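You operate a simulated robot arm through the tools that you are given. There is no shell and no other tool. Be economical: measure what you need, move in short steps, check, and stop when the job is done.

Carry out the task below with a simulated two-armed robot. There is one attempt and no reset: what you move stays moved.

## Task
Run the tray's last cycle with the red pack in the silver ring bay.
Fine: then that pack back where it stood, the yellow one into the free foam pocket; both must show their amber figures. Set down upright: what you pick out, small yellow pack.

The check looks at the end state, three seconds after you hand in, the way a careful person would. Anything else that was tipped, shoved, dropped, spilled or broken makes it a failure.

## Robot
Two 6-joint arms with two-finger parallel grippers on one trunk, on a base that drives. Base frame: it is fixed to the floor where the robot stands at the start and does not move with it; the origin is under the middle of the robot, x ahead of it, y to its left, z up. Units: mm, rad, N and s.
The left shoulder is at the start at [50, 170, 1258], the right one opposite. Each reaches about 1092 mm from its shoulder. Places, roughly: display board [1000, -100, 1100]; green start button [600, -500, 900]; silver bay with the bar [600, 100, 900]; silver bay with the ring [600, 0, 900]. Payload 1.57 kg a hand.
Tool frame (each hand has its own): the origin (TCP) lies between the finger pads and is the grasp point; the fingertips stand 30 mm ahead of it; z points along the fingers, y is the line along which they close. Largest opening 80 mm; finger width 17, thickness 12; the body of the gripper, 40 by 82 mm, starts 80 mm behind the TCP.
Orientation is that of the tool frame in the base frame, as a unit quaternion [x, y, z, w]. With the fingers straight down and closing along the base's y, the tool's x points along the base's -x, its y along +y and its z along -z.

## Interface
- The arms move only by the tool servo_tool. It takes "left_steps", "right_steps" or both (then of equal length, played together; a hand with none holds still); each is a list of rows, each a list of 2 entries, a list of its own where there are three numbers: the shift along the base's x, y, z in mm, then the turn, a rotation vector about the base's x, y, z in rad. In form: [[[dx, dy, dz], [ax, ay, az]], ...]. A call has 1 to 12 rows; each row shifts and turns the commanded pose from where the row before left it. "left_jaw" and "right_jaw" are, for a hand that has rows, the opening, from 0 (shut) to 1 (fully open), set as the call begins (left out, the last holds). A row lasts 0.2 s, in which the tool goes at most 50 mm and 0.15 rad; a call with a longer step from one row to the next is refused whole, and so is a gripper value outside its range. A pose out of reach is approached as far as the arm can. The call stops where the force on the tool passes 40 N (or 10 N more than at its start, if that is more) or the arm is blocked; 0.2 s more then pass. Each finger travels about 45 mm/s and halts on what it meets, pressing with about 31 N; the grip force reading is that of the motor and also rises with nothing between the fingers. The clock runs only during rows and for 0.2 s after the last one: add rows that do not move to give the fingers time. The reply holds the time, the measured pose of the TCP, the force on the tool along the base axes, the opening and the grip force, in the units named above and with some noise, with the torque about the TCP (base axes, N m) and any sound that the robot's microphone picked up.
- Cameras (640 x 400 px; columns grow to the right, rows downward): "scene" is now at [28.8, -21.4, 1816.9]; the picture's right is [-0.29, -0.96, 0.00], its down [-0.79, 0.24, -0.56] and it looks along [0.54, -0.16, -0.83] (base axes); focal length 262 px, centre (320, 200). "left" rides on the left gripper at [72, 7, -122] in its tool frame; the picture's right is [-0.09, 1.00, 0.00], its down [-0.84, -0.08, -0.54] and it looks along [-0.54, -0.05, 0.84] (tool axes); focal length 238 px, centre (320, 200). "right" rides on the right gripper at [72, -7, -122] in its tool frame; the picture's right is [0.09, 1.00, 0.00], its down [-0.84, 0.08, -0.54] and it looks along [-0.54, 0.05, 0.84] (tool axes); focal length 238 px, centre (320, 200). There is no depth. A picture from a camera that has moved, and an enlarged one, comes with that camera's place and axes in the base frame and with its lens.
- capture(camera): a new picture of that camera. It takes no simulated time.
- slide_trunk(by): slides the trunk up (or, below 0, down) by that many mm; the arms and the scene camera ride with it, the base frame stays. It gives what a move gives, with no picture.
- drive_base(legs): drives the robot by 1 to 6 legs, each [ahead, left, turn to the left] in mm, mm and rad, along the robot's own axes; the way and the turn of a leg run together, so that a leg with both is an arc; at most 1500 mm and 3.142 rad a leg. The arms and the cameras ride along, it lands a little off, and it stops where it bumps. It gives what a move gives.
- aim_head(pan, tilt): turns the head with the scene camera to pan (to the left, within 1.501 rad either way) and tilt (down, from -0.506 to 1.204), counted from straight ahead of the robot. It gives what a move gives.
- zoom(camera, box): a new picture of the part [left, top, right, bottom] of that camera's present view, enlarged. It takes no simulated time.
- sign_off(): hands the job in; it is judged then, once.

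Go step by step. Nothing tells you exact positions but the pictures and the camera data: compare them with the known pose of the tool, close in by small moves and look again before you grip or let go. The budget is 120 turns and 88 pictures, counting those below and the enlarged ones. Unless the task says otherwise, let go and move clear before handing in, and close with one line.

The tools are called as name(argument=value, ...) on one line, values as JSON. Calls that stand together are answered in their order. servo_tool: Moves the arms, as the interface text tells. Its arguments: {"type":"object","properties":{"left_steps":{"type":"array","items":{"type":"array"}},"left_jaw":{"type":"number"},"right_steps":{"type":"array","items":{"type":"array"}},"right_jaw":{"type":"number"}},"required":[]} The other tools are called the same way: slide_trunk (by) slides the trunk up or down; drive_base (legs) drives the base; aim_head (pan, tilt) turns the head that bears the scene camera; capture (camera) takes a picture; zoom (camera, box) takes an enlarged picture of a part of a camera's view; sign_off () hands the job in.

At the start:

```text
t: 0.0
left_position: [752.8, -2.7, 1147.2]
left_orientation: [0.0, 1.0, 0.0, 0.0]
left_wrist_force: [0.1, -0.2, -0.1]
left_torque: [0.02, 0.04, -0.01]
left_finger_gap: 79.9
left_gripper_force: 0.0
right_position: [493.6, -488.3, 1147.2]
right_orientation: [0.0, 1.0, 0.0, -0.001]
right_wrist_force: [-0.3, -0.1, 0.5]
right_torque: [0.01, 0.02, 0.02]
right_finger_gap: 80.3
right_gripper_force: 0.1
trunk travel left (down, up): [-873.0, 97.0]
robot x, y, heading: [3.7, 0.8, 0.003]
head pan, tilt: [-0.295, 0.974]
```

scene: 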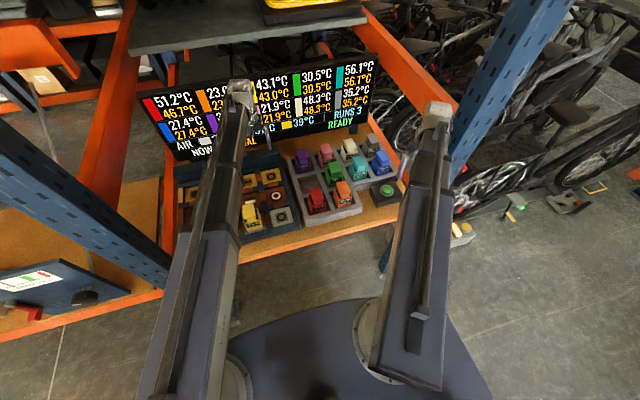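
right: 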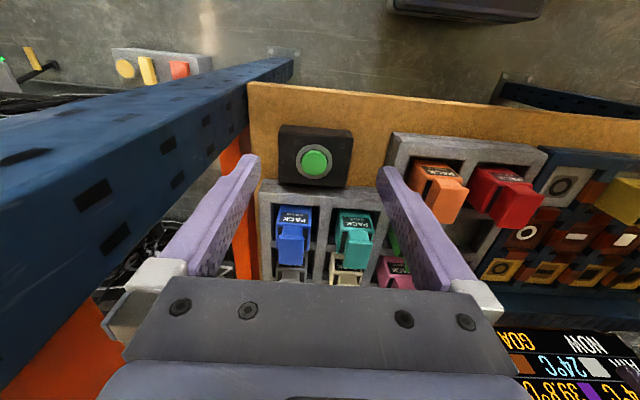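
left: 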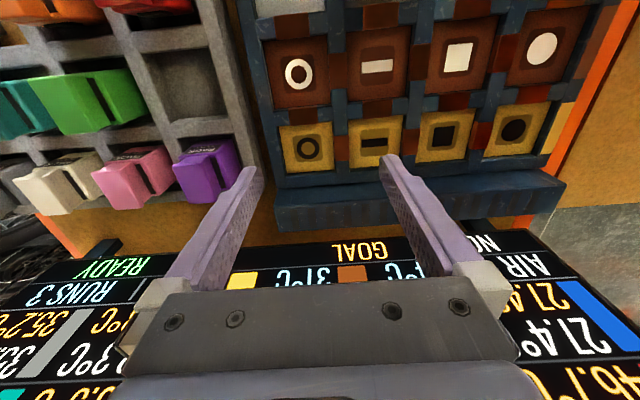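

I see a display board, a blue tray with silver, copper and gold bays, and grey foam holding the packs. I'll zoom in on the board and the tray first.

zoom(camera="scene", box=[130, 50, 390, 170])

zoom(camera="scene", box=[170, 130, 420, 250])

```text
2.46 times, centred on (260, 110) of scene
camera zoom: at [28.8, -21.4, 1816.9], right [-0.29, -0.96, 0.0], down [-0.79, 0.24, -0.56], along [0.54, -0.16, -0.83], focal length 645 px, centre (468, 422)
```

zoom: 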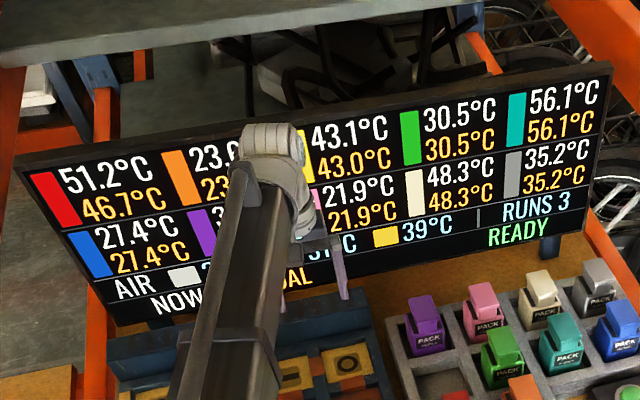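

```text
2.56 times, centred on (295, 190) of scene
camera zoom: at [28.8, -21.4, 1816.9], right [-0.29, -0.96, 0.0], down [-0.79, 0.24, -0.56], along [0.54, -0.16, -0.83], focal length 671 px, centre (384, 226)
```

zoom: 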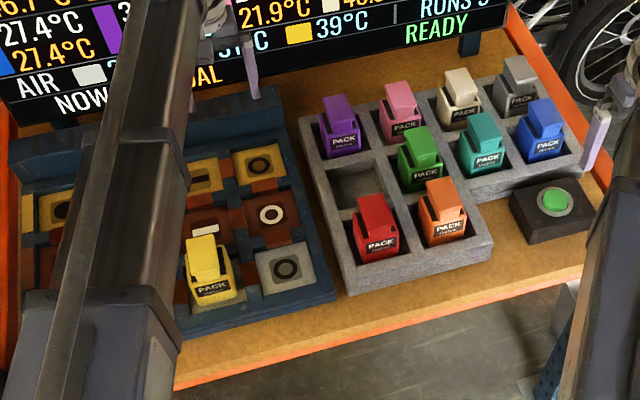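

The left arm covers part of the board, so I'll pull it back and to the left and look again.

servo_tool(left_steps=[[[-30, 30, 0], [0, 0, 0]], [[-30, 30, 0], [0, 0, 0]], [[-30, 30, 0], [0, 0, 0]], [[-30, 30, 0], [0, 0, 0]], [[-30, 30, 0], [0, 0, 0]], [[-30, 30, 0], [0, 0, 0]], [[-30, 30, 0], [0, 0, 0]], [[-30, 30, 0], [0, 0, 0]], [[-30, 30, 0], [0, 0, 0]]])

capture(camera="scene")

zoom(camera="scene", box=[130, 50, 390, 170])

zoom(camera="scene", box=[160, 130, 310, 250])

```text
t: 2.0
left_position: [481.4, 268.8, 1148.5]
left_orientation: [0.001, 1.0, 0.0, 0.0]
left_wrist_force: [-0.9, -0.4, -0.2]
left_torque: [0.0, 0.0, 0.0]
left_finger_gap: 79.8
left_gripper_force: 0.1
right_position: [492.4, -487.5, 1148.3]
right_orientation: [0.0, 1.0, 0.0, 0.0]
right_wrist_force: [0.2, -0.6, -0.1]
right_torque: [-0.02, 0.0, 0.03]
right_finger_gap: 79.8
right_gripper_force: 0.1
trunk travel left (down, up): [-873.0, 97.0]
robot x, y, heading: [-3.0, -0.7, -0.005]
head pan, tilt: [-0.295, 0.974]
```

```text
82 pictures are left
camera scene: at [28.0, -20.8, 1816.9], right [-0.29, -0.96, 0.0], down [-0.79, 0.24, -0.56], along [0.54, -0.16, -0.83], focal length 262 px, centre (320, 200)
```

scene: 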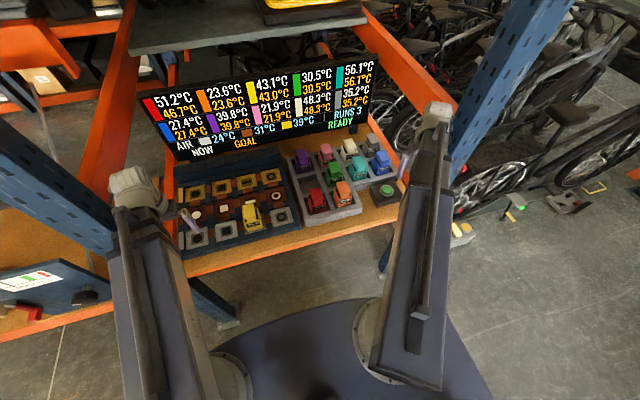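

```text
2.46 times, centred on (260, 110) of scene
camera zoom: at [28.0, -20.8, 1816.9], right [-0.29, -0.96, 0.0], down [-0.79, 0.24, -0.56], along [0.54, -0.16, -0.83], focal length 645 px, centre (468, 422)
```

zoom: 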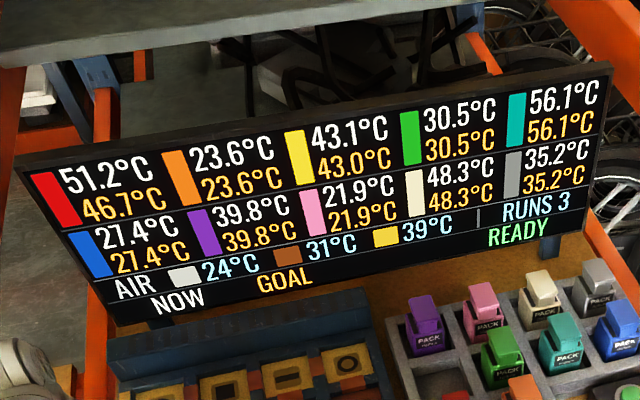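

```text
3.33 times, centred on (235, 190) of scene
camera zoom: at [28.0, -20.8, 1816.9], right [-0.29, -0.96, 0.0], down [-0.79, 0.24, -0.56], along [0.54, -0.16, -0.83], focal length 873 px, centre (603, 233)
```

zoom: 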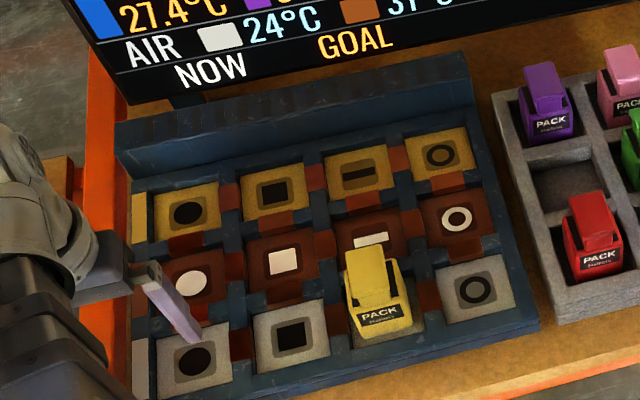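

The silver bays are at 24°, red is 51.2 with a goal of 46.7, and yellow (43.1, goal 43.0) stands in the silver bar bay next to the ring bay. One cycle with the two side by side fits both goals, so yellow stays put for now. I'll bring the right hand over the red pack at roughly (575,-170).

servo_tool(right_steps=[[[9, 40, 0], [0, 0, 0]], [[9, 40, 0], [0, 0, 0]], [[9, 40, 0], [0, 0, 0]], [[9, 40, 0], [0, 0, 0]], [[9, 40, 0], [0, 0, 0]], [[9, 40, 0], [0, 0, 0]], [[9, 40, 0], [0, 0, 0]], [[9, 36, 0], [0, 0, 0]], [[0, 0, 0], [0, 0, 0]]])

capture(camera="right")

zoom(camera="scene", box=[240, 140, 400, 240])

```text
t: 4.0
left_position: [481.7, 267.9, 1147.7]
left_orientation: [0.0, 1.0, 0.0, 0.0]
left_wrist_force: [-0.3, -0.1, -0.1]
left_torque: [-0.01, 0.02, 0.02]
left_finger_gap: 79.8
left_gripper_force: 0.0
right_position: [563.7, -170.0, 1148.1]
right_orientation: [0.0, 1.0, 0.0, 0.0]
right_wrist_force: [-0.5, -0.1, 0.5]
right_torque: [0.0, -0.02, 0.03]
right_finger_gap: 79.9
right_gripper_force: 0.0
trunk travel left (down, up): [-873.0, 97.0]
robot x, y, heading: [2.9, 1.4, -0.002]
head pan, tilt: [-0.295, 0.974]
```

```text
79 pictures are left
camera right: at [494.7, -179.0, 1270.0], right [-0.09, 1.0, 0.0], down [0.84, 0.08, 0.54], along [0.54, 0.05, -0.84], focal length 238 px, centre (320, 200)
```

right: 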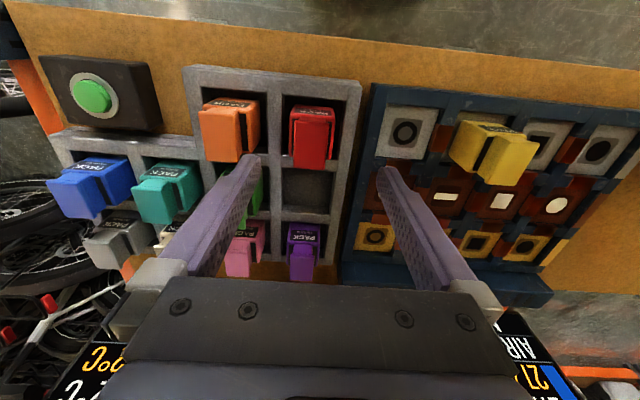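

```text
4.00 times, centred on (320, 190) of scene
camera zoom: at [28.5, -21.9, 1816.9], right [-0.29, -0.96, 0.0], down [-0.79, 0.24, -0.56], along [0.54, -0.16, -0.83], focal length 1048 px, centre (320, 240)
```

zoom: 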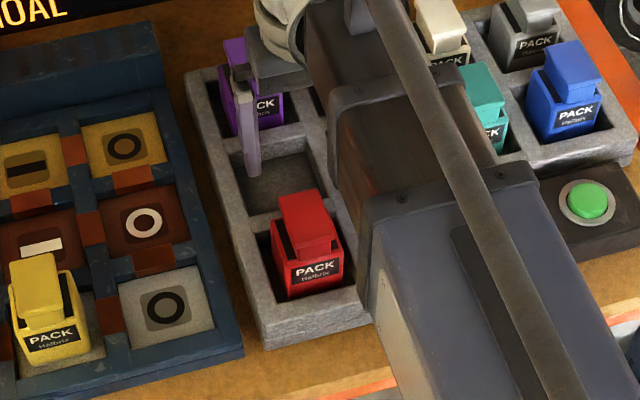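

zoom(camera="right", box=[180, 60, 380, 185])

zoom(camera="right", box=[360, 80, 560, 205])

```text
3.20 times, centred on (280, 122) of right
camera zoom: at [494.7, -179.0, 1270.0], right [-0.09, 1.0, 0.0], down [0.84, 0.08, 0.54], along [0.54, 0.05, -0.84], focal length 763 px, centre (448, 448)
```

zoom: 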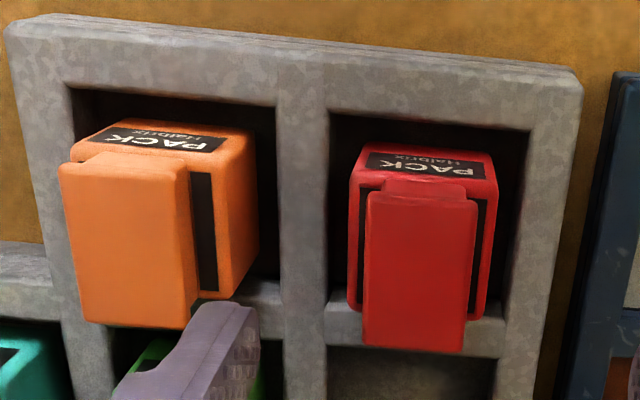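

```text
3.20 times, centred on (460, 142) of right
camera zoom: at [494.7, -179.0, 1270.0], right [-0.09, 1.0, 0.0], down [0.84, 0.08, 0.54], along [0.54, 0.05, -0.84], focal length 763 px, centre (-128, 384)
```

zoom: 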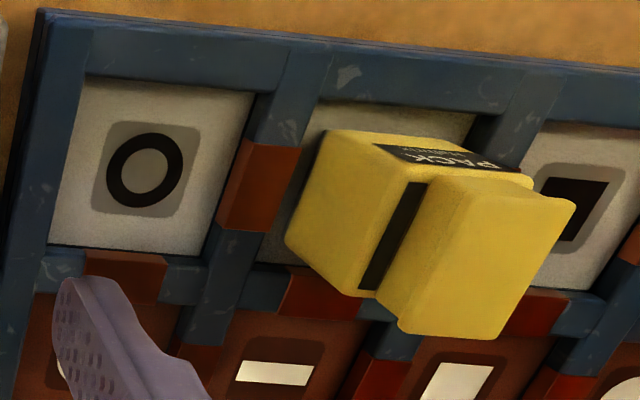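

The red pack has a narrow handle on top running along x. I estimate its top at about (597,-181, 975–1005), so I'll go partway down and look again.

servo_tool(right_steps=[[[17, -6, 0], [0, 0, 0]], [[16, -5, 0], [0, 0, 0]], [[0, 0, -40], [0, 0, 0]], [[0, 0, -40], [0, 0, 0]], [[0, 0, 0], [0, 0, 0]]])

capture(camera="right")

zoom(camera="scene", box=[240, 140, 400, 240])

```text
t: 5.2
left_position: [481.8, 268.2, 1147.2]
left_orientation: [0.0, 1.0, 0.001, 0.0]
left_wrist_force: [0.2, 0.0, -0.1]
left_torque: [0.02, -0.03, -0.01]
left_finger_gap: 80.1
left_gripper_force: 0.0
right_position: [598.2, -183.1, 1147.3]
right_orientation: [0.0, 1.0, 0.0, 0.0]
right_wrist_force: [-0.8, 0.5, -0.5]
right_torque: [-0.01, 0.01, 0.01]
right_finger_gap: 79.8
right_gripper_force: 0.3
right hand out of reach, approached as far as the arm can: row 3, 4
trunk travel left (down, up): [-873.0, 97.0]
robot x, y, heading: [4.0, 1.0, 0.001]
head pan, tilt: [-0.295, 0.974]
```

```text
75 pictures are left
camera right: at [527.7, -190.5, 1270.0], right [-0.09, 1.0, 0.0], down [0.84, 0.08, 0.54], along [0.54, 0.05, -0.84], focal length 238 px, centre (320, 200)
```

right: 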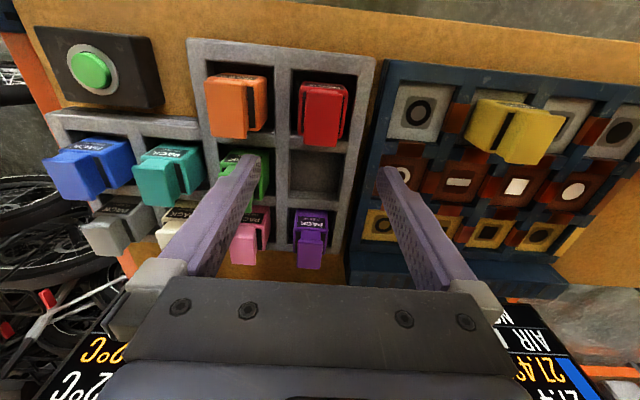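

```text
4.00 times, centred on (320, 190) of scene
camera zoom: at [28.7, -21.3, 1816.9], right [-0.29, -0.96, 0.0], down [-0.79, 0.24, -0.56], along [0.54, -0.16, -0.83], focal length 1048 px, centre (320, 240)
```

zoom: 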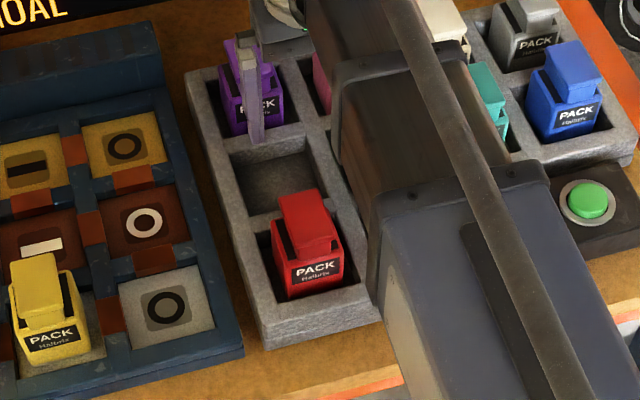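

Lower poses are out of reach from this trunk height. I'll raise both hands and then lower the trunk.

servo_tool(left_steps=[[[0, 10, 40], [0, 0, 0]], [[0, 10, 40], [0, 0, 0]], [[0, 0, 40], [0, 0, 0]], [[0, 0, 40], [0, 0, 0]], [[0, 0, 0], [0, 0, 0]]], right_steps=[[[0, 0, 40], [0, 0, 0]], [[0, 0, 40], [0, 0, 0]], [[0, 0, 40], [0, 0, 0]], [[0, 0, 30], [0, 0, 0]], [[0, 0, 0], [0, 0, 0]]])

slide_trunk(by=-200)

capture(camera="right")

capture(camera="scene")

```text
t: 6.4
left_position: [482.4, 282.3, 1147.6]
left_orientation: [0.0, 1.0, -0.001, 0.001]
left_wrist_force: [-0.2, 0.3, 0.5]
left_torque: [0.01, 0.03, -0.02]
left_finger_gap: 80.0
left_gripper_force: 0.1
left hand out of reach, approached as far as the arm can: row 1, 2, 3, 4
right_position: [598.0, -183.5, 1147.6]
right_orientation: [0.0, 1.0, -0.001, 0.0]
right_wrist_force: [0.1, 0.3, -0.7]
right_torque: [0.02, 0.0, -0.01]
right_finger_gap: 80.1
right_gripper_force: 0.0
right hand out of reach, approached as far as the arm can: row 1, 2, 3, 4
trunk travel left (down, up): [-873.0, 97.0]
robot x, y, heading: [-0.2, 2.5, -0.003]
head pan, tilt: [-0.295, 0.974]
```

```text
t: 8.6
left_position: [481.2, 282.7, 948.0]
left_orientation: [0.0, 1.0, 0.001, 0.0]
left_wrist_force: [0.3, 0.1, 0.5]
left_torque: [-0.02, 0.0, -0.01]
left_finger_gap: 80.0
left_gripper_force: 0.0
right_position: [599.0, -183.1, 949.2]
right_orientation: [0.0, 1.0, 0.001, 0.0]
right_wrist_force: [-0.6, 0.1, 0.0]
right_torque: [-0.06, 0.04, -0.04]
right_finger_gap: 79.9
right_gripper_force: 0.3
trunk travel left (down, up): [-673.0, 297.0]
robot x, y, heading: [-1.9, -1.9, -0.002]
head pan, tilt: [-0.295, 0.974]
```

```text
73 pictures are left
camera right: at [527.8, -190.5, 1070.0], right [-0.09, 1.0, 0.0], down [0.84, 0.08, 0.54], along [0.54, 0.05, -0.84], focal length 238 px, centre (320, 200)
```

right: 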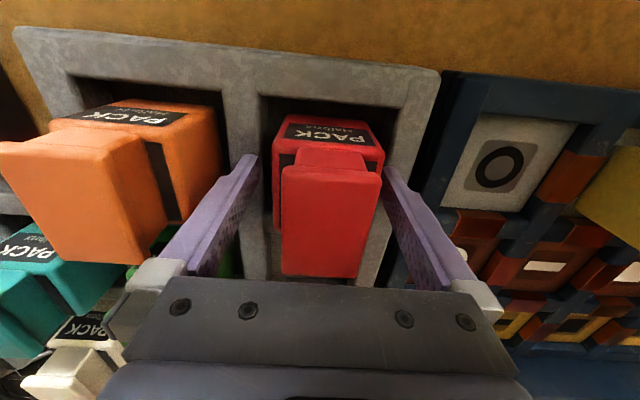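

```text
72 pictures are left
camera scene: at [28.7, -21.3, 1616.9], right [-0.29, -0.96, 0.0], down [-0.79, 0.24, -0.56], along [0.54, -0.16, -0.83], focal length 262 px, centre (320, 200)
```

scene: 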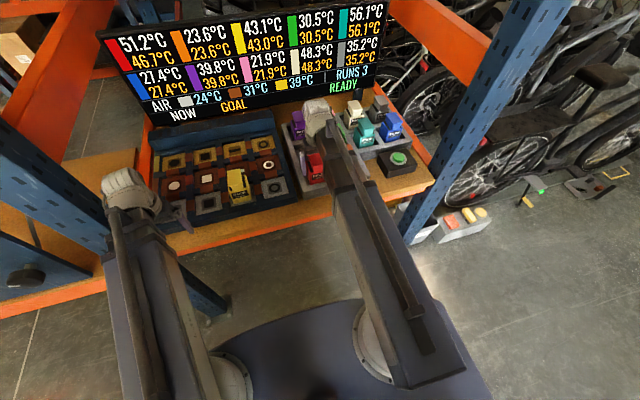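

The trunk moved both hands and the right fingers now straddle the red pack without contact. Before closing I'll check their height and test whether the arm can move in z by itself.

servo_tool(right_steps=[[[-10, 0, 0], [0, 0, 0]], [[0, 0, 15], [0, 0, 0]], [[0, 0, 0], [0, 0, 0]]], left_steps=[[[-40, 0, 0], [0, 0, 0]], [[-40, 0, 0], [0, 0, 0]], [[0, 0, 0], [0, 0, 0]]])

zoom(camera="scene", box=[270, 90, 390, 200])

zoom(camera="right", box=[220, 80, 440, 300])

```text
t: 9.4
left_position: [439.0, 291.1, 947.7]
left_orientation: [0.0, 1.0, 0.0, -0.001]
left_wrist_force: [0.2, -0.4, 0.1]
left_torque: [0.02, 0.04, 0.0]
left_finger_gap: 80.1
left_gripper_force: 0.0
left hand out of reach, approached as far as the arm can: row 2
right_position: [587.6, -184.0, 948.3]
right_orientation: [0.0, 1.0, 0.0, 0.0]
right_wrist_force: [0.5, -0.5, 0.4]
right_torque: [-0.02, 0.0, 0.03]
right_finger_gap: 80.2
right_gripper_force: 0.0
right hand out of reach, approached as far as the arm can: row 2
trunk travel left (down, up): [-673.0, 297.0]
robot x, y, heading: [-0.9, -3.7, 0.002]
head pan, tilt: [-0.295, 0.974]
```

```text
3.64 times, centred on (330, 145) of scene
camera zoom: at [28.5, -21.4, 1616.9], right [-0.29, -0.96, 0.0], down [-0.79, 0.24, -0.56], along [0.54, -0.16, -0.83], focal length 953 px, centre (284, 400)
```

zoom: 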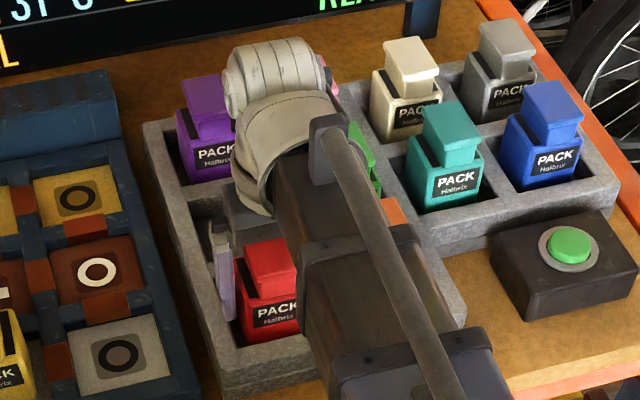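

```text
1.82 times, centred on (330, 190) of right
camera zoom: at [517.8, -190.7, 1070.1], right [-0.09, 1.0, 0.0], down [0.84, 0.08, 0.54], along [0.54, 0.05, -0.84], focal length 433 px, centre (302, 218)
```

zoom: 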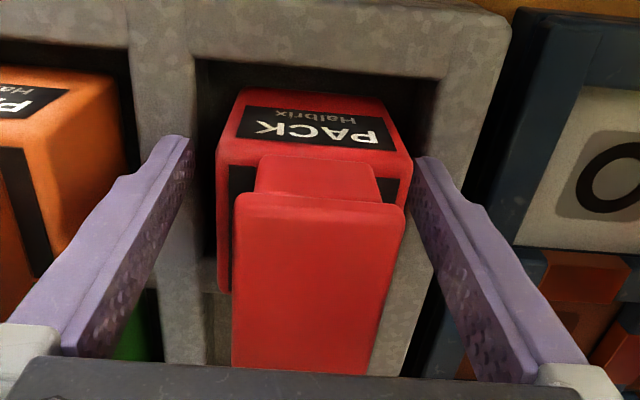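

The arms move only horizontally, so height comes from the trunk. I put the red cap top at z≈985, about 40 mm wide and centred near (599,-181), with the body top at z≈944. I'll centre on it, raise the trunk to TCP z≈978 and close.

servo_tool(right_steps=[[[11, 2.5, 0], [0, 0, 0]], [[0, 0, 0], [0, 0, 0]]])

slide_trunk(by=30)

servo_tool(right_steps=[[[0, 0, 0], [0, 0, 0]], [[0, 0, 0], [0, 0, 0]], [[0, 0, 0], [0, 0, 0]], [[0, 0, 0], [0, 0, 0]]], right_jaw=0.2)

zoom(camera="right", box=[220, 80, 440, 300])

```text
t: 10.0
left_position: [439.4, 292.1, 948.6]
left_orientation: [0.0, 1.0, 0.0, -0.001]
left_wrist_force: [0.5, 0.0, -0.3]
left_torque: [0.04, 0.0, 0.0]
left_finger_gap: 80.0
left_gripper_force: 0.1
right_position: [598.6, -181.1, 947.5]
right_orientation: [0.0, 1.0, 0.0, 0.001]
right_wrist_force: [0.4, 0.0, -1.2]
right_torque: [-0.03, 0.0, -0.03]
right_finger_gap: 80.1
right_gripper_force: 0.1
trunk travel left (down, up): [-673.0, 297.0]
robot x, y, heading: [-1.4, -0.9, 0.003]
head pan, tilt: [-0.295, 0.974]
```

```text
t: 10.7
left_position: [439.2, 291.9, 977.5]
left_orientation: [0.001, 1.0, 0.0, -0.002]
left_wrist_force: [0.6, 0.1, 0.1]
left_torque: [-0.01, -0.03, 0.0]
left_finger_gap: 79.7
left_gripper_force: 0.1
right_position: [598.8, -181.2, 978.7]
right_orientation: [0.0, 1.0, 0.0, 0.0]
right_wrist_force: [-0.9, 0.1, 0.4]
right_torque: [0.01, -0.01, -0.01]
right_finger_gap: 80.2
right_gripper_force: 0.1
trunk travel left (down, up): [-703.0, 267.0]
robot x, y, heading: [-1.6, 0.6, -0.002]
head pan, tilt: [-0.295, 0.974]
```

```text
t: 11.7
left_position: [439.2, 292.2, 977.6]
left_orientation: [0.0, 1.0, 0.0, -0.002]
left_wrist_force: [-0.1, 0.0, 0.1]
left_torque: [-0.01, 0.0, -0.01]
left_finger_gap: 79.9
left_gripper_force: 0.0
right_position: [599.0, -180.8, 977.5]
right_orientation: [-0.001, 1.0, 0.0, 0.0]
right_wrist_force: [0.7, 1.8, 0.3]
right_torque: [0.21, -0.01, -0.01]
right_finger_gap: 61.5
right_gripper_force: 30.8
trunk travel left (down, up): [-703.0, 267.0]
robot x, y, heading: [-0.6, 2.5, -0.006]
head pan, tilt: [-0.295, 0.974]
```

```text
1.82 times, centred on (330, 190) of right
camera zoom: at [528.9, -188.1, 1100.0], right [-0.09, 1.0, 0.0], down [0.84, 0.08, 0.54], along [0.54, 0.05, -0.84], focal length 433 px, centre (302, 218)
```

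zoom: 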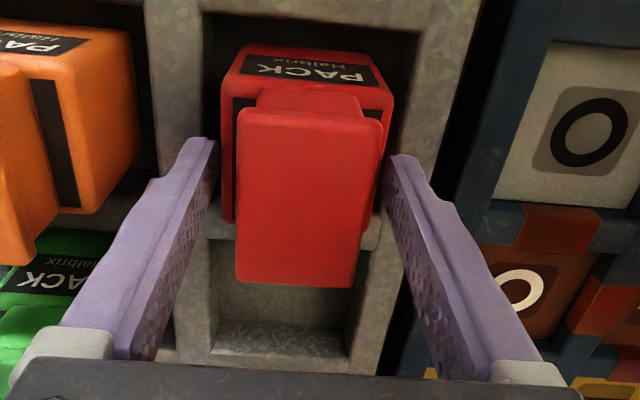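

The fingers met the upper edge of the body (61.5 mm), which is a shallow grip. I'll reopen, go lower for a solid body grip, and close again.

servo_tool(right_steps=[[[0, 0, 0], [0, 0, 0]], [[0, 0, 0], [0, 0, 0]], [[0, 0, 0], [0, 0, 0]]], right_jaw=1.0)

slide_trunk(by=-28)

servo_tool(right_steps=[[[0, 0, 0], [0, 0, 0]], [[0, 0, 0], [0, 0, 0]], [[0, 0, 0], [0, 0, 0]], [[0, 0, 0], [0, 0, 0]]], right_jaw=0.6)

capture(camera="right")

```text
t: 12.5
left_position: [438.0, 291.6, 977.5]
left_orientation: [-0.001, 1.0, 0.0, -0.001]
left_wrist_force: [-0.5, 0.1, 0.6]
left_torque: [0.02, -0.01, 0.0]
left_finger_gap: 79.9
left_gripper_force: 0.0
right_position: [599.0, -181.6, 977.1]
right_orientation: [0.001, 1.0, 0.0, 0.0]
right_wrist_force: [-0.9, 0.6, 0.8]
right_torque: [0.03, 0.01, -0.01]
right_finger_gap: 79.9
right_gripper_force: 0.0
trunk travel left (down, up): [-703.0, 267.0]
robot x, y, heading: [1.6, 0.0, -0.001]
head pan, tilt: [-0.295, 0.974]
```

```text
t: 13.2
left_position: [438.8, 292.7, 950.1]
left_orientation: [0.0, 1.0, 0.0, -0.001]
left_wrist_force: [-0.6, 0.7, 0.4]
left_torque: [0.0, -0.02, -0.02]
left_finger_gap: 80.2
left_gripper_force: 0.0
right_position: [599.8, -181.1, 950.2]
right_orientation: [0.0, 1.0, 0.001, 0.0]
right_wrist_force: [0.4, 0.6, 0.2]
right_torque: [0.03, -0.01, 0.01]
right_finger_gap: 80.3
right_gripper_force: 0.0
trunk travel left (down, up): [-675.0, 295.0]
robot x, y, heading: [1.4, -0.2, 0.002]
head pan, tilt: [-0.295, 0.974]
```

```text
t: 14.2
left_position: [438.3, 291.3, 948.4]
left_orientation: [0.0, 1.0, 0.0, -0.002]
left_wrist_force: [0.4, -1.0, 0.5]
left_torque: [-0.02, -0.01, 0.03]
left_finger_gap: 79.7
left_gripper_force: 0.0
right_position: [599.7, -181.8, 950.4]
right_orientation: [0.0, 1.0, 0.0, 0.0]
right_wrist_force: [1.1, 1.0, 0.8]
right_torque: [0.02, 0.05, 0.04]
right_finger_gap: 61.6
right_gripper_force: 31.3
trunk travel left (down, up): [-675.0, 295.0]
robot x, y, heading: [-0.3, -3.1, -0.002]
head pan, tilt: [-0.295, 0.974]
```

```text
68 pictures are left
camera right: at [529.0, -188.2, 1072.0], right [-0.09, 1.0, 0.0], down [0.84, 0.08, 0.54], along [0.54, 0.05, -0.84], focal length 238 px, centre (320, 200)
```

right: 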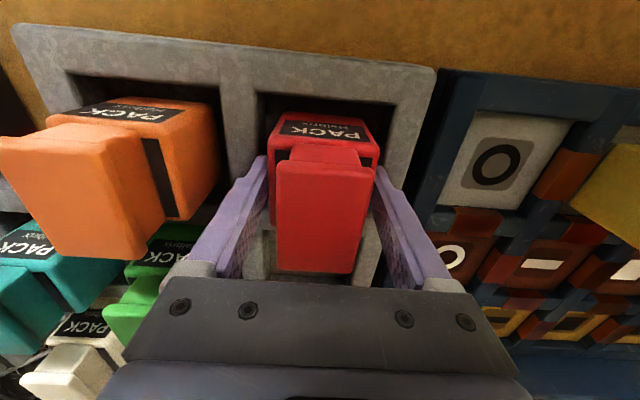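

The red pack is held across its body (seated with the hand at 599.6,-181.4,950.3). Now I'll lift it.

slide_trunk(by=110)

capture(camera="right")

zoom(camera="scene", box=[150, 100, 390, 250])

```text
t: 15.7
left_position: [438.7, 292.6, 1059.5]
left_orientation: [0.0, 1.0, 0.0, 0.0]
left_wrist_force: [0.1, 0.7, -0.1]
left_torque: [0.01, -0.03, -0.02]
left_finger_gap: 79.7
left_gripper_force: 0.0
right_position: [599.1, -181.5, 1059.8]
right_orientation: [0.0, 1.0, 0.001, 0.0]
right_wrist_force: [0.1, 0.2, 0.2]
right_torque: [0.05, -0.03, 0.01]
right_finger_gap: 48.1
right_gripper_force: 0.1
trunk travel left (down, up): [-785.0, 185.0]
robot x, y, heading: [0.9, -3.7, 0.002]
head pan, tilt: [-0.295, 0.974]
```

```text
67 pictures are left
camera right: at [529.0, -188.3, 1181.9], right [-0.09, 1.0, 0.0], down [0.84, 0.08, 0.54], along [0.54, 0.05, -0.84], focal length 238 px, centre (320, 200)
```

right: 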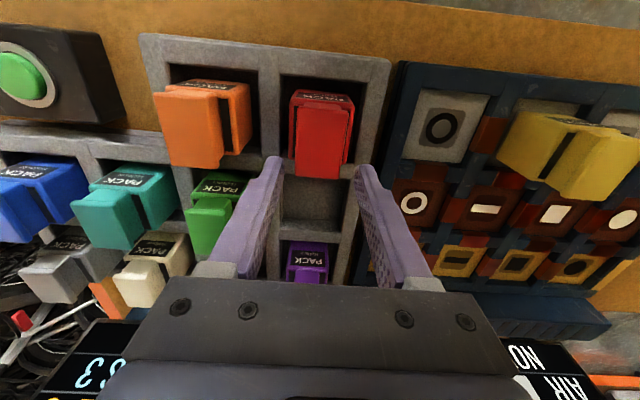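

```text
2.67 times, centred on (270, 175) of scene
camera zoom: at [28.9, -21.3, 1728.8], right [-0.29, -0.96, 0.0], down [-0.79, 0.24, -0.56], along [0.54, -0.16, -0.83], focal length 699 px, centre (453, 267)
```

zoom: 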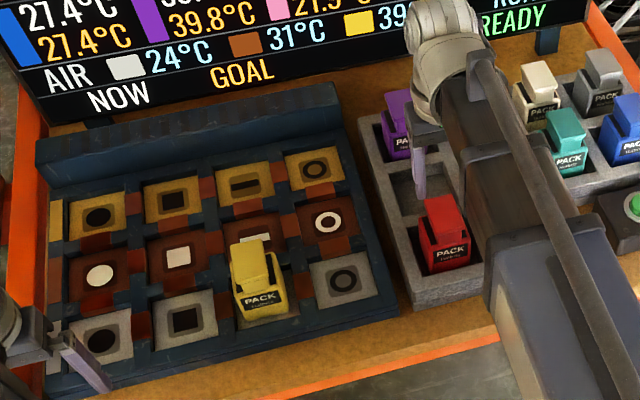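

The pack slipped out during the lift: the jaw closed to its 0.6 setpoint and red is still in its pocket. I'll take a closer look at it.

zoom(camera="right", box=[260, 60, 400, 200])

zoom(camera="scene", box=[280, 120, 360, 220])

zoom(camera="scene", box=[210, 170, 290, 240])

```text
2.86 times, centred on (330, 130) of right
camera zoom: at [529.0, -188.3, 1181.9], right [-0.09, 1.0, 0.0], down [0.84, 0.08, 0.54], along [0.54, 0.05, -0.84], focal length 681 px, centre (291, 400)
```

zoom: 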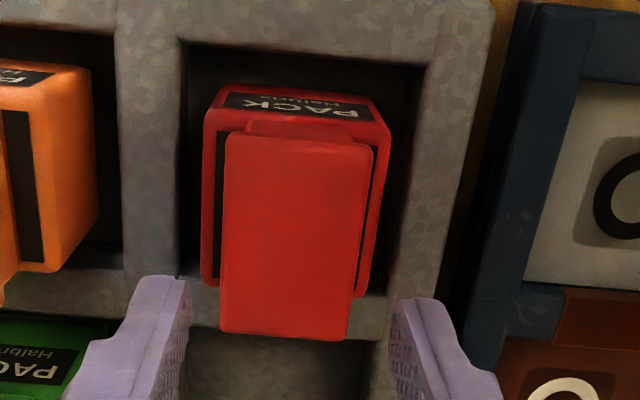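

```text
4.00 times, centred on (320, 170) of scene
camera zoom: at [28.9, -21.3, 1728.8], right [-0.29, -0.96, 0.0], down [-0.79, 0.24, -0.56], along [0.54, -0.16, -0.83], focal length 1048 px, centre (320, 320)
```

zoom: 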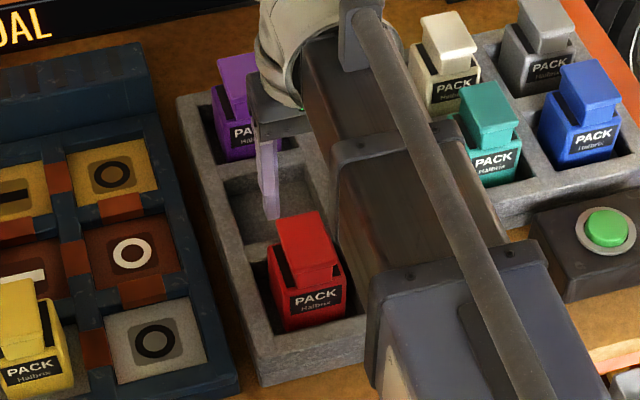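

```text
5.71 times, centred on (250, 205) of scene
camera zoom: at [28.9, -21.3, 1728.8], right [-0.29, -0.96, 0.0], down [-0.79, 0.24, -0.56], along [0.54, -0.16, -0.83], focal length 1497 px, centre (720, 171)
```

zoom: 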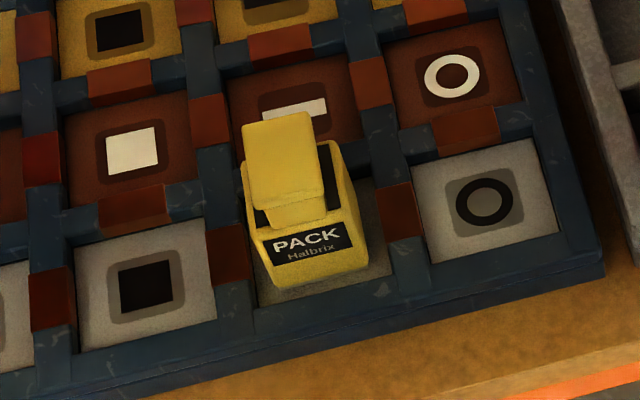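

Red seems undisturbed. I'll try again with a deeper grip at full closing command and lift in small increments while watching the force.

servo_tool(right_steps=[[[2, 0, 0], [0, 0, 0]], [[0, 0, 0], [0, 0, 0]], [[0, 0, 0], [0, 0, 0]], [[0, 0, 0], [0, 0, 0]]], right_jaw=1.0)

slide_trunk(by=-118)

servo_tool(right_steps=[[[0, 0, 0], [0, 0, 0]], [[0, 0, 0], [0, 0, 0]], [[0, 0, 0], [0, 0, 0]], [[0, 0, 0], [0, 0, 0]]], right_jaw=0.0)

slide_trunk(by=8)

capture(camera="right")

```text
t: 16.7
left_position: [439.7, 291.0, 1060.2]
left_orientation: [0.0, 1.0, 0.0, -0.001]
left_wrist_force: [-0.3, 0.0, 0.3]
left_torque: [0.0, 0.01, 0.04]
left_finger_gap: 79.9
left_gripper_force: 0.0
right_position: [601.2, -181.2, 1059.4]
right_orientation: [0.0, 1.0, -0.001, 0.0]
right_wrist_force: [-0.2, -0.7, -1.0]
right_torque: [0.0, -0.03, 0.01]
right_finger_gap: 80.2
right_gripper_force: 0.1
trunk travel left (down, up): [-785.0, 185.0]
robot x, y, heading: [-2.5, -4.0, 0.002]
head pan, tilt: [-0.295, 0.974]
```

```text
t: 18.1
left_position: [439.1, 290.9, 942.6]
left_orientation: [0.0, 1.0, 0.001, -0.001]
left_wrist_force: [-0.6, -0.8, 0.4]
left_torque: [0.01, -0.01, -0.02]
left_finger_gap: 80.0
left_gripper_force: 0.0
right_position: [600.8, -181.1, 942.7]
right_orientation: [0.0, 1.0, -0.001, 0.0]
right_wrist_force: [1.9, 0.3, 5.9]
right_torque: [0.08, -0.04, -0.21]
right_finger_gap: 79.8
right_gripper_force: 0.2
trunk travel left (down, up): [-667.0, 303.0]
robot x, y, heading: [-1.1, 0.6, -0.003]
head pan, tilt: [-0.295, 0.974]
```

```text
t: 19.1
left_position: [440.3, 290.8, 942.7]
left_orientation: [0.0, 1.0, 0.0, 0.0]
left_wrist_force: [0.5, -0.5, 0.2]
left_torque: [-0.03, 0.0, -0.01]
left_finger_gap: 80.2
left_gripper_force: 0.2
right_position: [600.3, -181.1, 942.8]
right_orientation: [0.0, 1.0, -0.001, 0.0]
right_wrist_force: [-1.4, -0.7, 2.3]
right_torque: [-0.16, 0.04, 0.06]
right_finger_gap: 62.1
right_gripper_force: 31.2
trunk travel left (down, up): [-667.0, 303.0]
robot x, y, heading: [0.8, -1.5, 0.002]
head pan, tilt: [-0.295, 0.974]
```

```text
t: 19.7
left_position: [440.7, 291.7, 949.3]
left_orientation: [0.0, 1.0, 0.0, -0.001]
left_wrist_force: [-0.2, -0.2, -0.6]
left_torque: [0.02, 0.01, 0.02]
left_finger_gap: 79.9
left_gripper_force: 0.1
right_position: [601.3, -180.8, 949.5]
right_orientation: [-0.001, 1.0, 0.001, 0.0]
right_wrist_force: [-0.7, 0.0, -4.6]
right_torque: [-0.02, 0.04, 0.01]
right_finger_gap: 61.8
right_gripper_force: 30.8
trunk travel left (down, up): [-675.0, 295.0]
robot x, y, heading: [-0.4, 0.8, -0.002]
head pan, tilt: [-0.295, 0.974]
```

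```text
62 pictures are left
camera right: at [531.3, -188.3, 1071.7], right [-0.09, 1.0, 0.0], down [0.84, 0.08, 0.54], along [0.54, 0.05, -0.84], focal length 238 px, centre (320, 200)
```

right: 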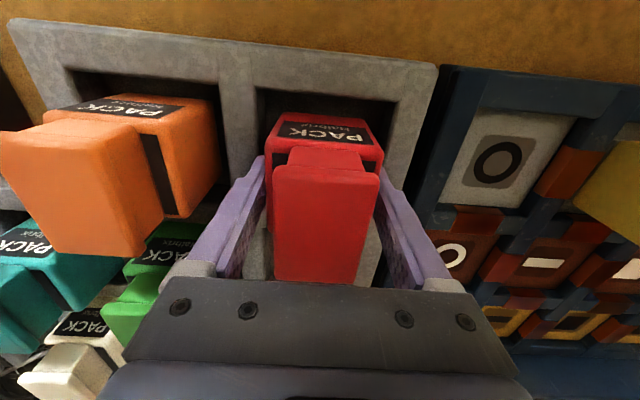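

The pack is coming up now, with about 4.6 N of weight on the hand. I'll keep lifting in moderate steps.

slide_trunk(by=15)

slide_trunk(by=25)

slide_trunk(by=30)

capture(camera="right")

```text
t: 20.4
left_position: [438.9, 291.5, 964.6]
left_orientation: [0.0, 1.0, 0.0, 0.0]
left_wrist_force: [-0.1, -0.7, -0.6]
left_torque: [-0.01, -0.01, 0.06]
left_finger_gap: 79.9
left_gripper_force: 0.1
right_position: [601.2, -181.3, 964.6]
right_orientation: [0.0, 1.0, 0.0, 0.0]
right_wrist_force: [0.8, 0.4, -4.5]
right_torque: [-0.01, -0.01, 0.01]
right_finger_gap: 61.7
right_gripper_force: 30.4
trunk travel left (down, up): [-690.0, 280.0]
robot x, y, heading: [3.2, -0.6, 0.001]
head pan, tilt: [-0.295, 0.974]
```

```text
t: 21.1
left_position: [439.8, 291.1, 990.9]
left_orientation: [0.001, 1.0, 0.0, -0.001]
left_wrist_force: [-0.5, -0.3, 0.7]
left_torque: [0.01, 0.0, 0.03]
left_finger_gap: 80.2
left_gripper_force: 0.0
right_position: [601.6, -181.3, 989.1]
right_orientation: [0.0, 1.0, 0.0, 0.0]
right_wrist_force: [1.0, -0.2, -4.2]
right_torque: [0.01, 0.01, 0.0]
right_finger_gap: 61.8
right_gripper_force: 30.8
trunk travel left (down, up): [-715.0, 255.0]
robot x, y, heading: [-3.8, 2.2, 0.001]
head pan, tilt: [-0.295, 0.974]
```

```text
t: 21.8
left_position: [438.6, 291.4, 1019.6]
left_orientation: [0.0, 1.0, 0.001, -0.001]
left_wrist_force: [0.2, 0.3, -1.0]
left_torque: [-0.03, -0.01, 0.0]
left_finger_gap: 80.1
left_gripper_force: 0.1
right_position: [601.2, -181.6, 1019.5]
right_orientation: [0.0, 1.0, 0.0, 0.0]
right_wrist_force: [-1.0, 0.4, -4.4]
right_torque: [0.01, 0.03, -0.02]
right_finger_gap: 61.9
right_gripper_force: 31.0
trunk travel left (down, up): [-745.0, 225.0]
robot x, y, heading: [1.1, -3.0, -0.003]
head pan, tilt: [-0.295, 0.974]
```

```text
61 pictures are left
camera right: at [531.2, -188.3, 1141.7], right [-0.09, 1.0, 0.0], down [0.84, 0.08, 0.54], along [0.54, 0.05, -0.84], focal length 238 px, centre (320, 200)
```

right: 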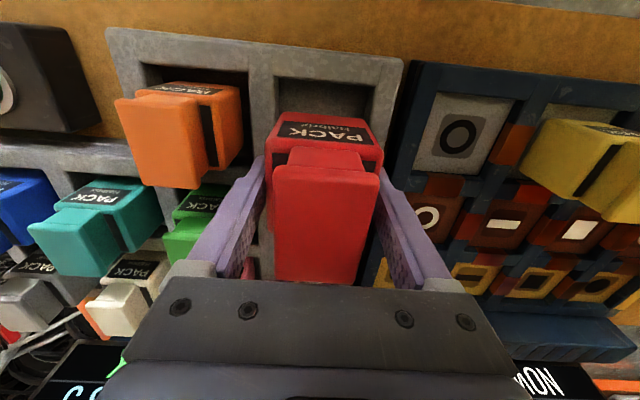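

Red is held steadily 77 mm up. I place the silver ring bay centre at about (600,-26), floor z≈880, so I'll carry it across.

servo_tool(right_steps=[[[0, 26, 0], [0, 0, 0]], [[0, 26, 0], [0, 0, 0]], [[0, 26, 0], [0, 0, 0]], [[0, 26, 0], [0, 0, 0]], [[0, 26, 0], [0, 0, 0]], [[-1, 25, 0], [0, 0, 0]], [[0, 0, 0], [0, 0, 0]]])

capture(camera="right")

zoom(camera="scene", box=[190, 120, 350, 240])

```text
t: 23.4
left_position: [439.6, 290.5, 1021.2]
left_orientation: [0.0, 1.0, 0.0, -0.002]
left_wrist_force: [-0.3, 0.6, 0.4]
left_torque: [-0.02, 0.0, -0.02]
left_finger_gap: 79.9
left_gripper_force: 0.1
right_position: [600.1, -26.8, 1020.0]
right_orientation: [0.0, 1.0, 0.0, 0.0]
right_wrist_force: [0.5, -0.9, -3.4]
right_torque: [0.02, -0.03, 0.0]
right_finger_gap: 61.4
right_gripper_force: 30.8
trunk travel left (down, up): [-745.0, 225.0]
robot x, y, heading: [0.6, -0.3, 0.0]
head pan, tilt: [-0.295, 0.974]
```

```text
60 pictures are left
camera right: at [530.5, -33.2, 1141.8], right [-0.09, 1.0, 0.0], down [0.84, 0.08, 0.54], along [0.54, 0.05, -0.84], focal length 238 px, centre (320, 200)
```

right: 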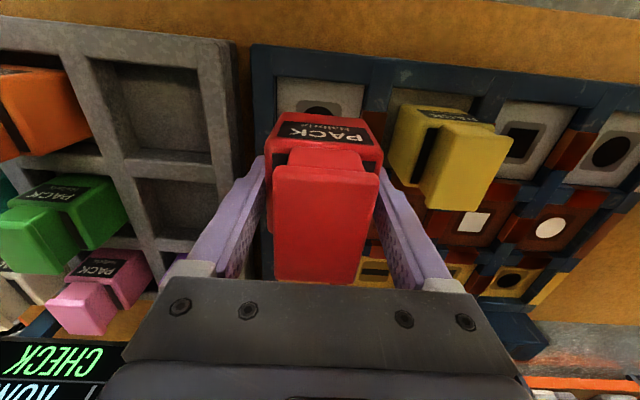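

```text
3.33 times, centred on (270, 180) of scene
camera zoom: at [29.2, -21.6, 1688.8], right [-0.29, -0.96, 0.0], down [-0.79, 0.24, -0.56], along [0.54, -0.16, -0.83], focal length 873 px, centre (487, 267)
```

zoom: 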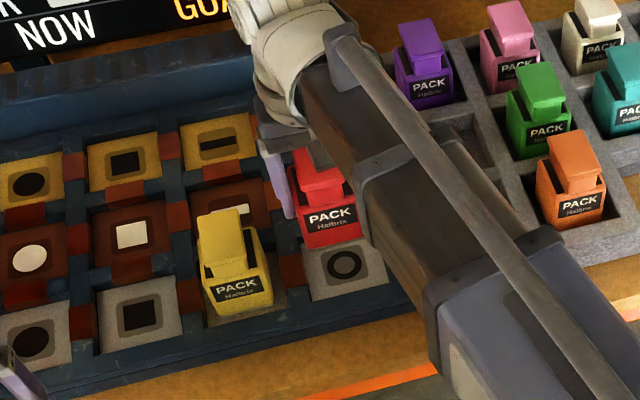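

Red hangs just behind and above the ring bay as seen from the head, and the board now says "CHECK". I'll lower it stepwise.

servo_tool(right_steps=[[[1, 1, 0], [0, 0, 0]], [[0, 0, 0], [0, 0, 0]]])

slide_trunk(by=-50)

zoom(camera="scene", box=[190, 100, 350, 220])

capture(camera="right")

```text
t: 24.0
left_position: [440.0, 291.9, 1019.7]
left_orientation: [0.0, 1.0, 0.0, 0.0]
left_wrist_force: [-0.2, 0.3, 0.0]
left_torque: [0.0, 0.05, 0.05]
left_finger_gap: 79.9
left_gripper_force: 0.1
right_position: [600.9, -24.6, 1019.1]
right_orientation: [0.0, 1.0, 0.0, 0.0]
right_wrist_force: [0.2, 0.1, -4.7]
right_torque: [0.0, 0.0, 0.06]
right_finger_gap: 61.9
right_gripper_force: 30.8
trunk travel left (down, up): [-745.0, 225.0]
robot x, y, heading: [3.6, -1.7, -0.003]
head pan, tilt: [-0.295, 0.974]
```

```text
t: 24.9
left_position: [438.9, 291.6, 969.8]
left_orientation: [0.0, 1.0, 0.0, -0.001]
left_wrist_force: [-0.8, -0.3, -0.4]
left_torque: [0.02, 0.01, 0.0]
left_finger_gap: 80.1
left_gripper_force: 0.1
right_position: [600.7, -25.4, 970.3]
right_orientation: [0.0, 1.0, 0.001, 0.0]
right_wrist_force: [0.2, 0.4, -4.0]
right_torque: [0.03, -0.03, -0.01]
right_finger_gap: 61.7
right_gripper_force: 31.0
trunk travel left (down, up): [-695.0, 275.0]
robot x, y, heading: [-2.7, -1.7, -0.0]
head pan, tilt: [-0.295, 0.974]
```

```text
3.33 times, centred on (270, 160) of scene
camera zoom: at [29.0, -21.4, 1638.9], right [-0.29, -0.96, 0.0], down [-0.79, 0.24, -0.56], along [0.54, -0.16, -0.83], focal length 873 px, centre (487, 333)
```

zoom: 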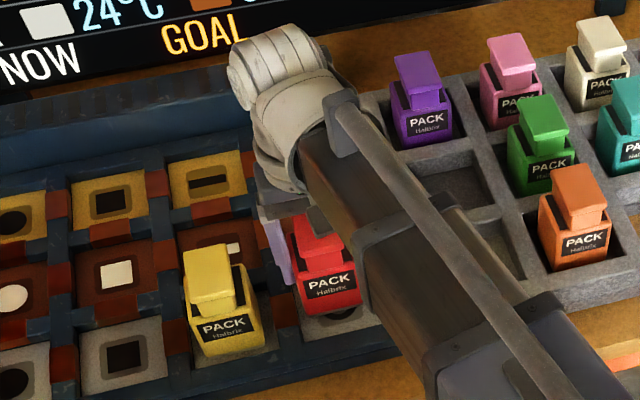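

```text
57 pictures are left
camera right: at [531.3, -32.6, 1091.9], right [-0.09, 1.0, 0.0], down [0.84, 0.08, 0.54], along [0.54, 0.05, -0.84], focal length 238 px, centre (320, 200)
```

right: 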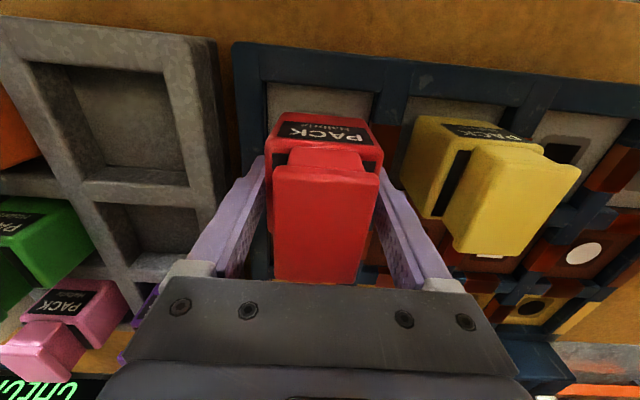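

servo_tool(right_steps=[[[0, -1.5, 0], [0, 0, 0]], [[0, 0, 0], [0, 0, 0]]])

slide_trunk(by=-18)

slide_trunk(by=-6)

zoom(camera="scene", box=[210, 120, 310, 195])

```text
t: 25.5
left_position: [438.4, 291.6, 969.4]
left_orientation: [0.0, 1.0, -0.001, -0.002]
left_wrist_force: [0.1, 0.1, -0.1]
left_torque: [-0.01, 0.0, 0.01]
left_finger_gap: 80.2
left_gripper_force: 0.2
right_position: [602.2, -27.0, 970.2]
right_orientation: [0.0, 1.0, 0.0, 0.0]
right_wrist_force: [-0.2, -0.6, -4.5]
right_torque: [-0.04, 0.0, 0.01]
right_finger_gap: 61.9
right_gripper_force: 30.7
trunk travel left (down, up): [-695.0, 275.0]
robot x, y, heading: [0.3, 4.5, 0.0]
head pan, tilt: [-0.295, 0.974]
```

```text
t: 26.2
left_position: [438.6, 291.1, 952.6]
left_orientation: [0.0, 1.0, 0.0, -0.001]
left_wrist_force: [-0.7, -0.3, 0.7]
left_torque: [-0.01, -0.03, -0.01]
left_finger_gap: 80.0
left_gripper_force: 0.0
right_position: [602.0, -27.3, 951.2]
right_orientation: [0.0, 1.0, 0.0, 0.0]
right_wrist_force: [-0.1, 0.3, -3.7]
right_torque: [0.01, 0.0, 0.03]
right_finger_gap: 61.5
right_gripper_force: 31.5
trunk travel left (down, up): [-677.0, 293.0]
robot x, y, heading: [-0.1, -0.5, 0.002]
head pan, tilt: [-0.295, 0.974]
```

```text
t: 26.7
left_position: [439.9, 290.9, 946.2]
left_orientation: [0.0, 1.0, 0.0, -0.001]
left_wrist_force: [0.1, 0.5, 1.2]
left_torque: [0.0, 0.02, 0.01]
left_finger_gap: 80.0
left_gripper_force: 0.1
right_position: [601.4, -27.5, 945.8]
right_orientation: [0.0, 1.0, 0.0, 0.0]
right_wrist_force: [-0.1, 0.1, -3.7]
right_torque: [-0.01, 0.03, 0.04]
right_finger_gap: 61.7
right_gripper_force: 31.0
trunk travel left (down, up): [-671.0, 299.0]
robot x, y, heading: [-1.9, -0.1, -0.001]
head pan, tilt: [-0.295, 0.974]
```

```text
5.33 times, centred on (260, 158) of scene
camera zoom: at [29.0, -21.3, 1614.8], right [-0.29, -0.96, 0.0], down [-0.79, 0.24, -0.56], along [0.54, -0.16, -0.83], focal length 1397 px, centre (640, 427)
```

zoom: 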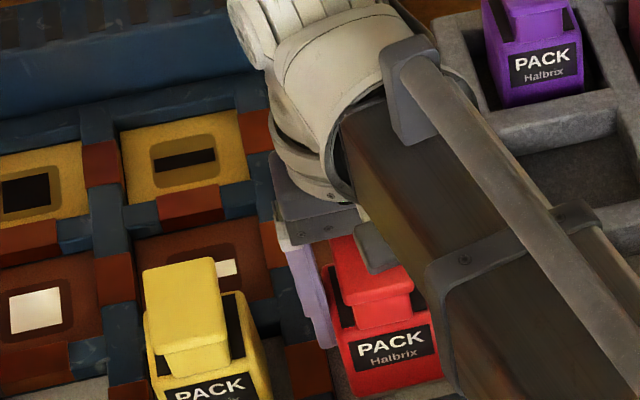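

It's still hanging free, so I'll continue down in small steps.

slide_trunk(by=-4)

slide_trunk(by=-3)

slide_trunk(by=-3)

```text
t: 27.3
left_position: [439.5, 290.6, 942.7]
left_orientation: [-0.001, 1.0, 0.0, -0.001]
left_wrist_force: [-1.0, -0.1, -0.6]
left_torque: [0.01, 0.02, 0.0]
left_finger_gap: 80.0
left_gripper_force: 0.2
right_position: [602.2, -27.2, 942.3]
right_orientation: [0.0, 1.0, -0.001, 0.001]
right_wrist_force: [-0.5, -0.1, 0.5]
right_torque: [-0.02, -0.04, -0.02]
right_finger_gap: 61.9
right_gripper_force: 30.8
trunk travel left (down, up): [-667.0, 303.0]
robot x, y, heading: [-2.1, 0.6, 0.001]
head pan, tilt: [-0.295, 0.974]
```

```text
t: 27.8
left_position: [438.5, 291.4, 939.4]
left_orientation: [0.0, 1.0, -0.001, 0.001]
left_wrist_force: [0.2, -0.1, 0.1]
left_torque: [0.03, -0.01, 0.0]
left_finger_gap: 79.9
left_gripper_force: 0.1
right_position: [601.2, -26.7, 940.3]
right_orientation: [0.0, 1.0, 0.0, 0.002]
right_wrist_force: [4.1, -1.4, 31.8]
right_torque: [0.03, -0.01, 0.01]
right_finger_gap: 61.7
right_gripper_force: 31.2
trunk travel left (down, up): [-664.0, 306.0]
robot x, y, heading: [-1.5, 0.6, 0.004]
head pan, tilt: [-0.295, 0.974]
```

```text
t: 28.3
left_position: [438.8, 291.0, 936.4]
left_orientation: [0.001, 1.0, 0.0, 0.0]
left_wrist_force: [-0.2, -0.1, -0.6]
left_torque: [0.01, -0.01, 0.0]
left_finger_gap: 79.8
left_gripper_force: 0.1
right_position: [599.2, -26.8, 935.3]
right_orientation: [0.0, 1.0, 0.0, 0.0]
right_wrist_force: [0.4, -1.3, 22.6]
right_torque: [0.01, -0.07, -0.03]
right_finger_gap: 61.6
right_gripper_force: 31.0
trunk travel left (down, up): [-661.0, 309.0]
robot x, y, heading: [1.4, 3.1, -0.003]
head pan, tilt: [-0.295, 0.974]
```

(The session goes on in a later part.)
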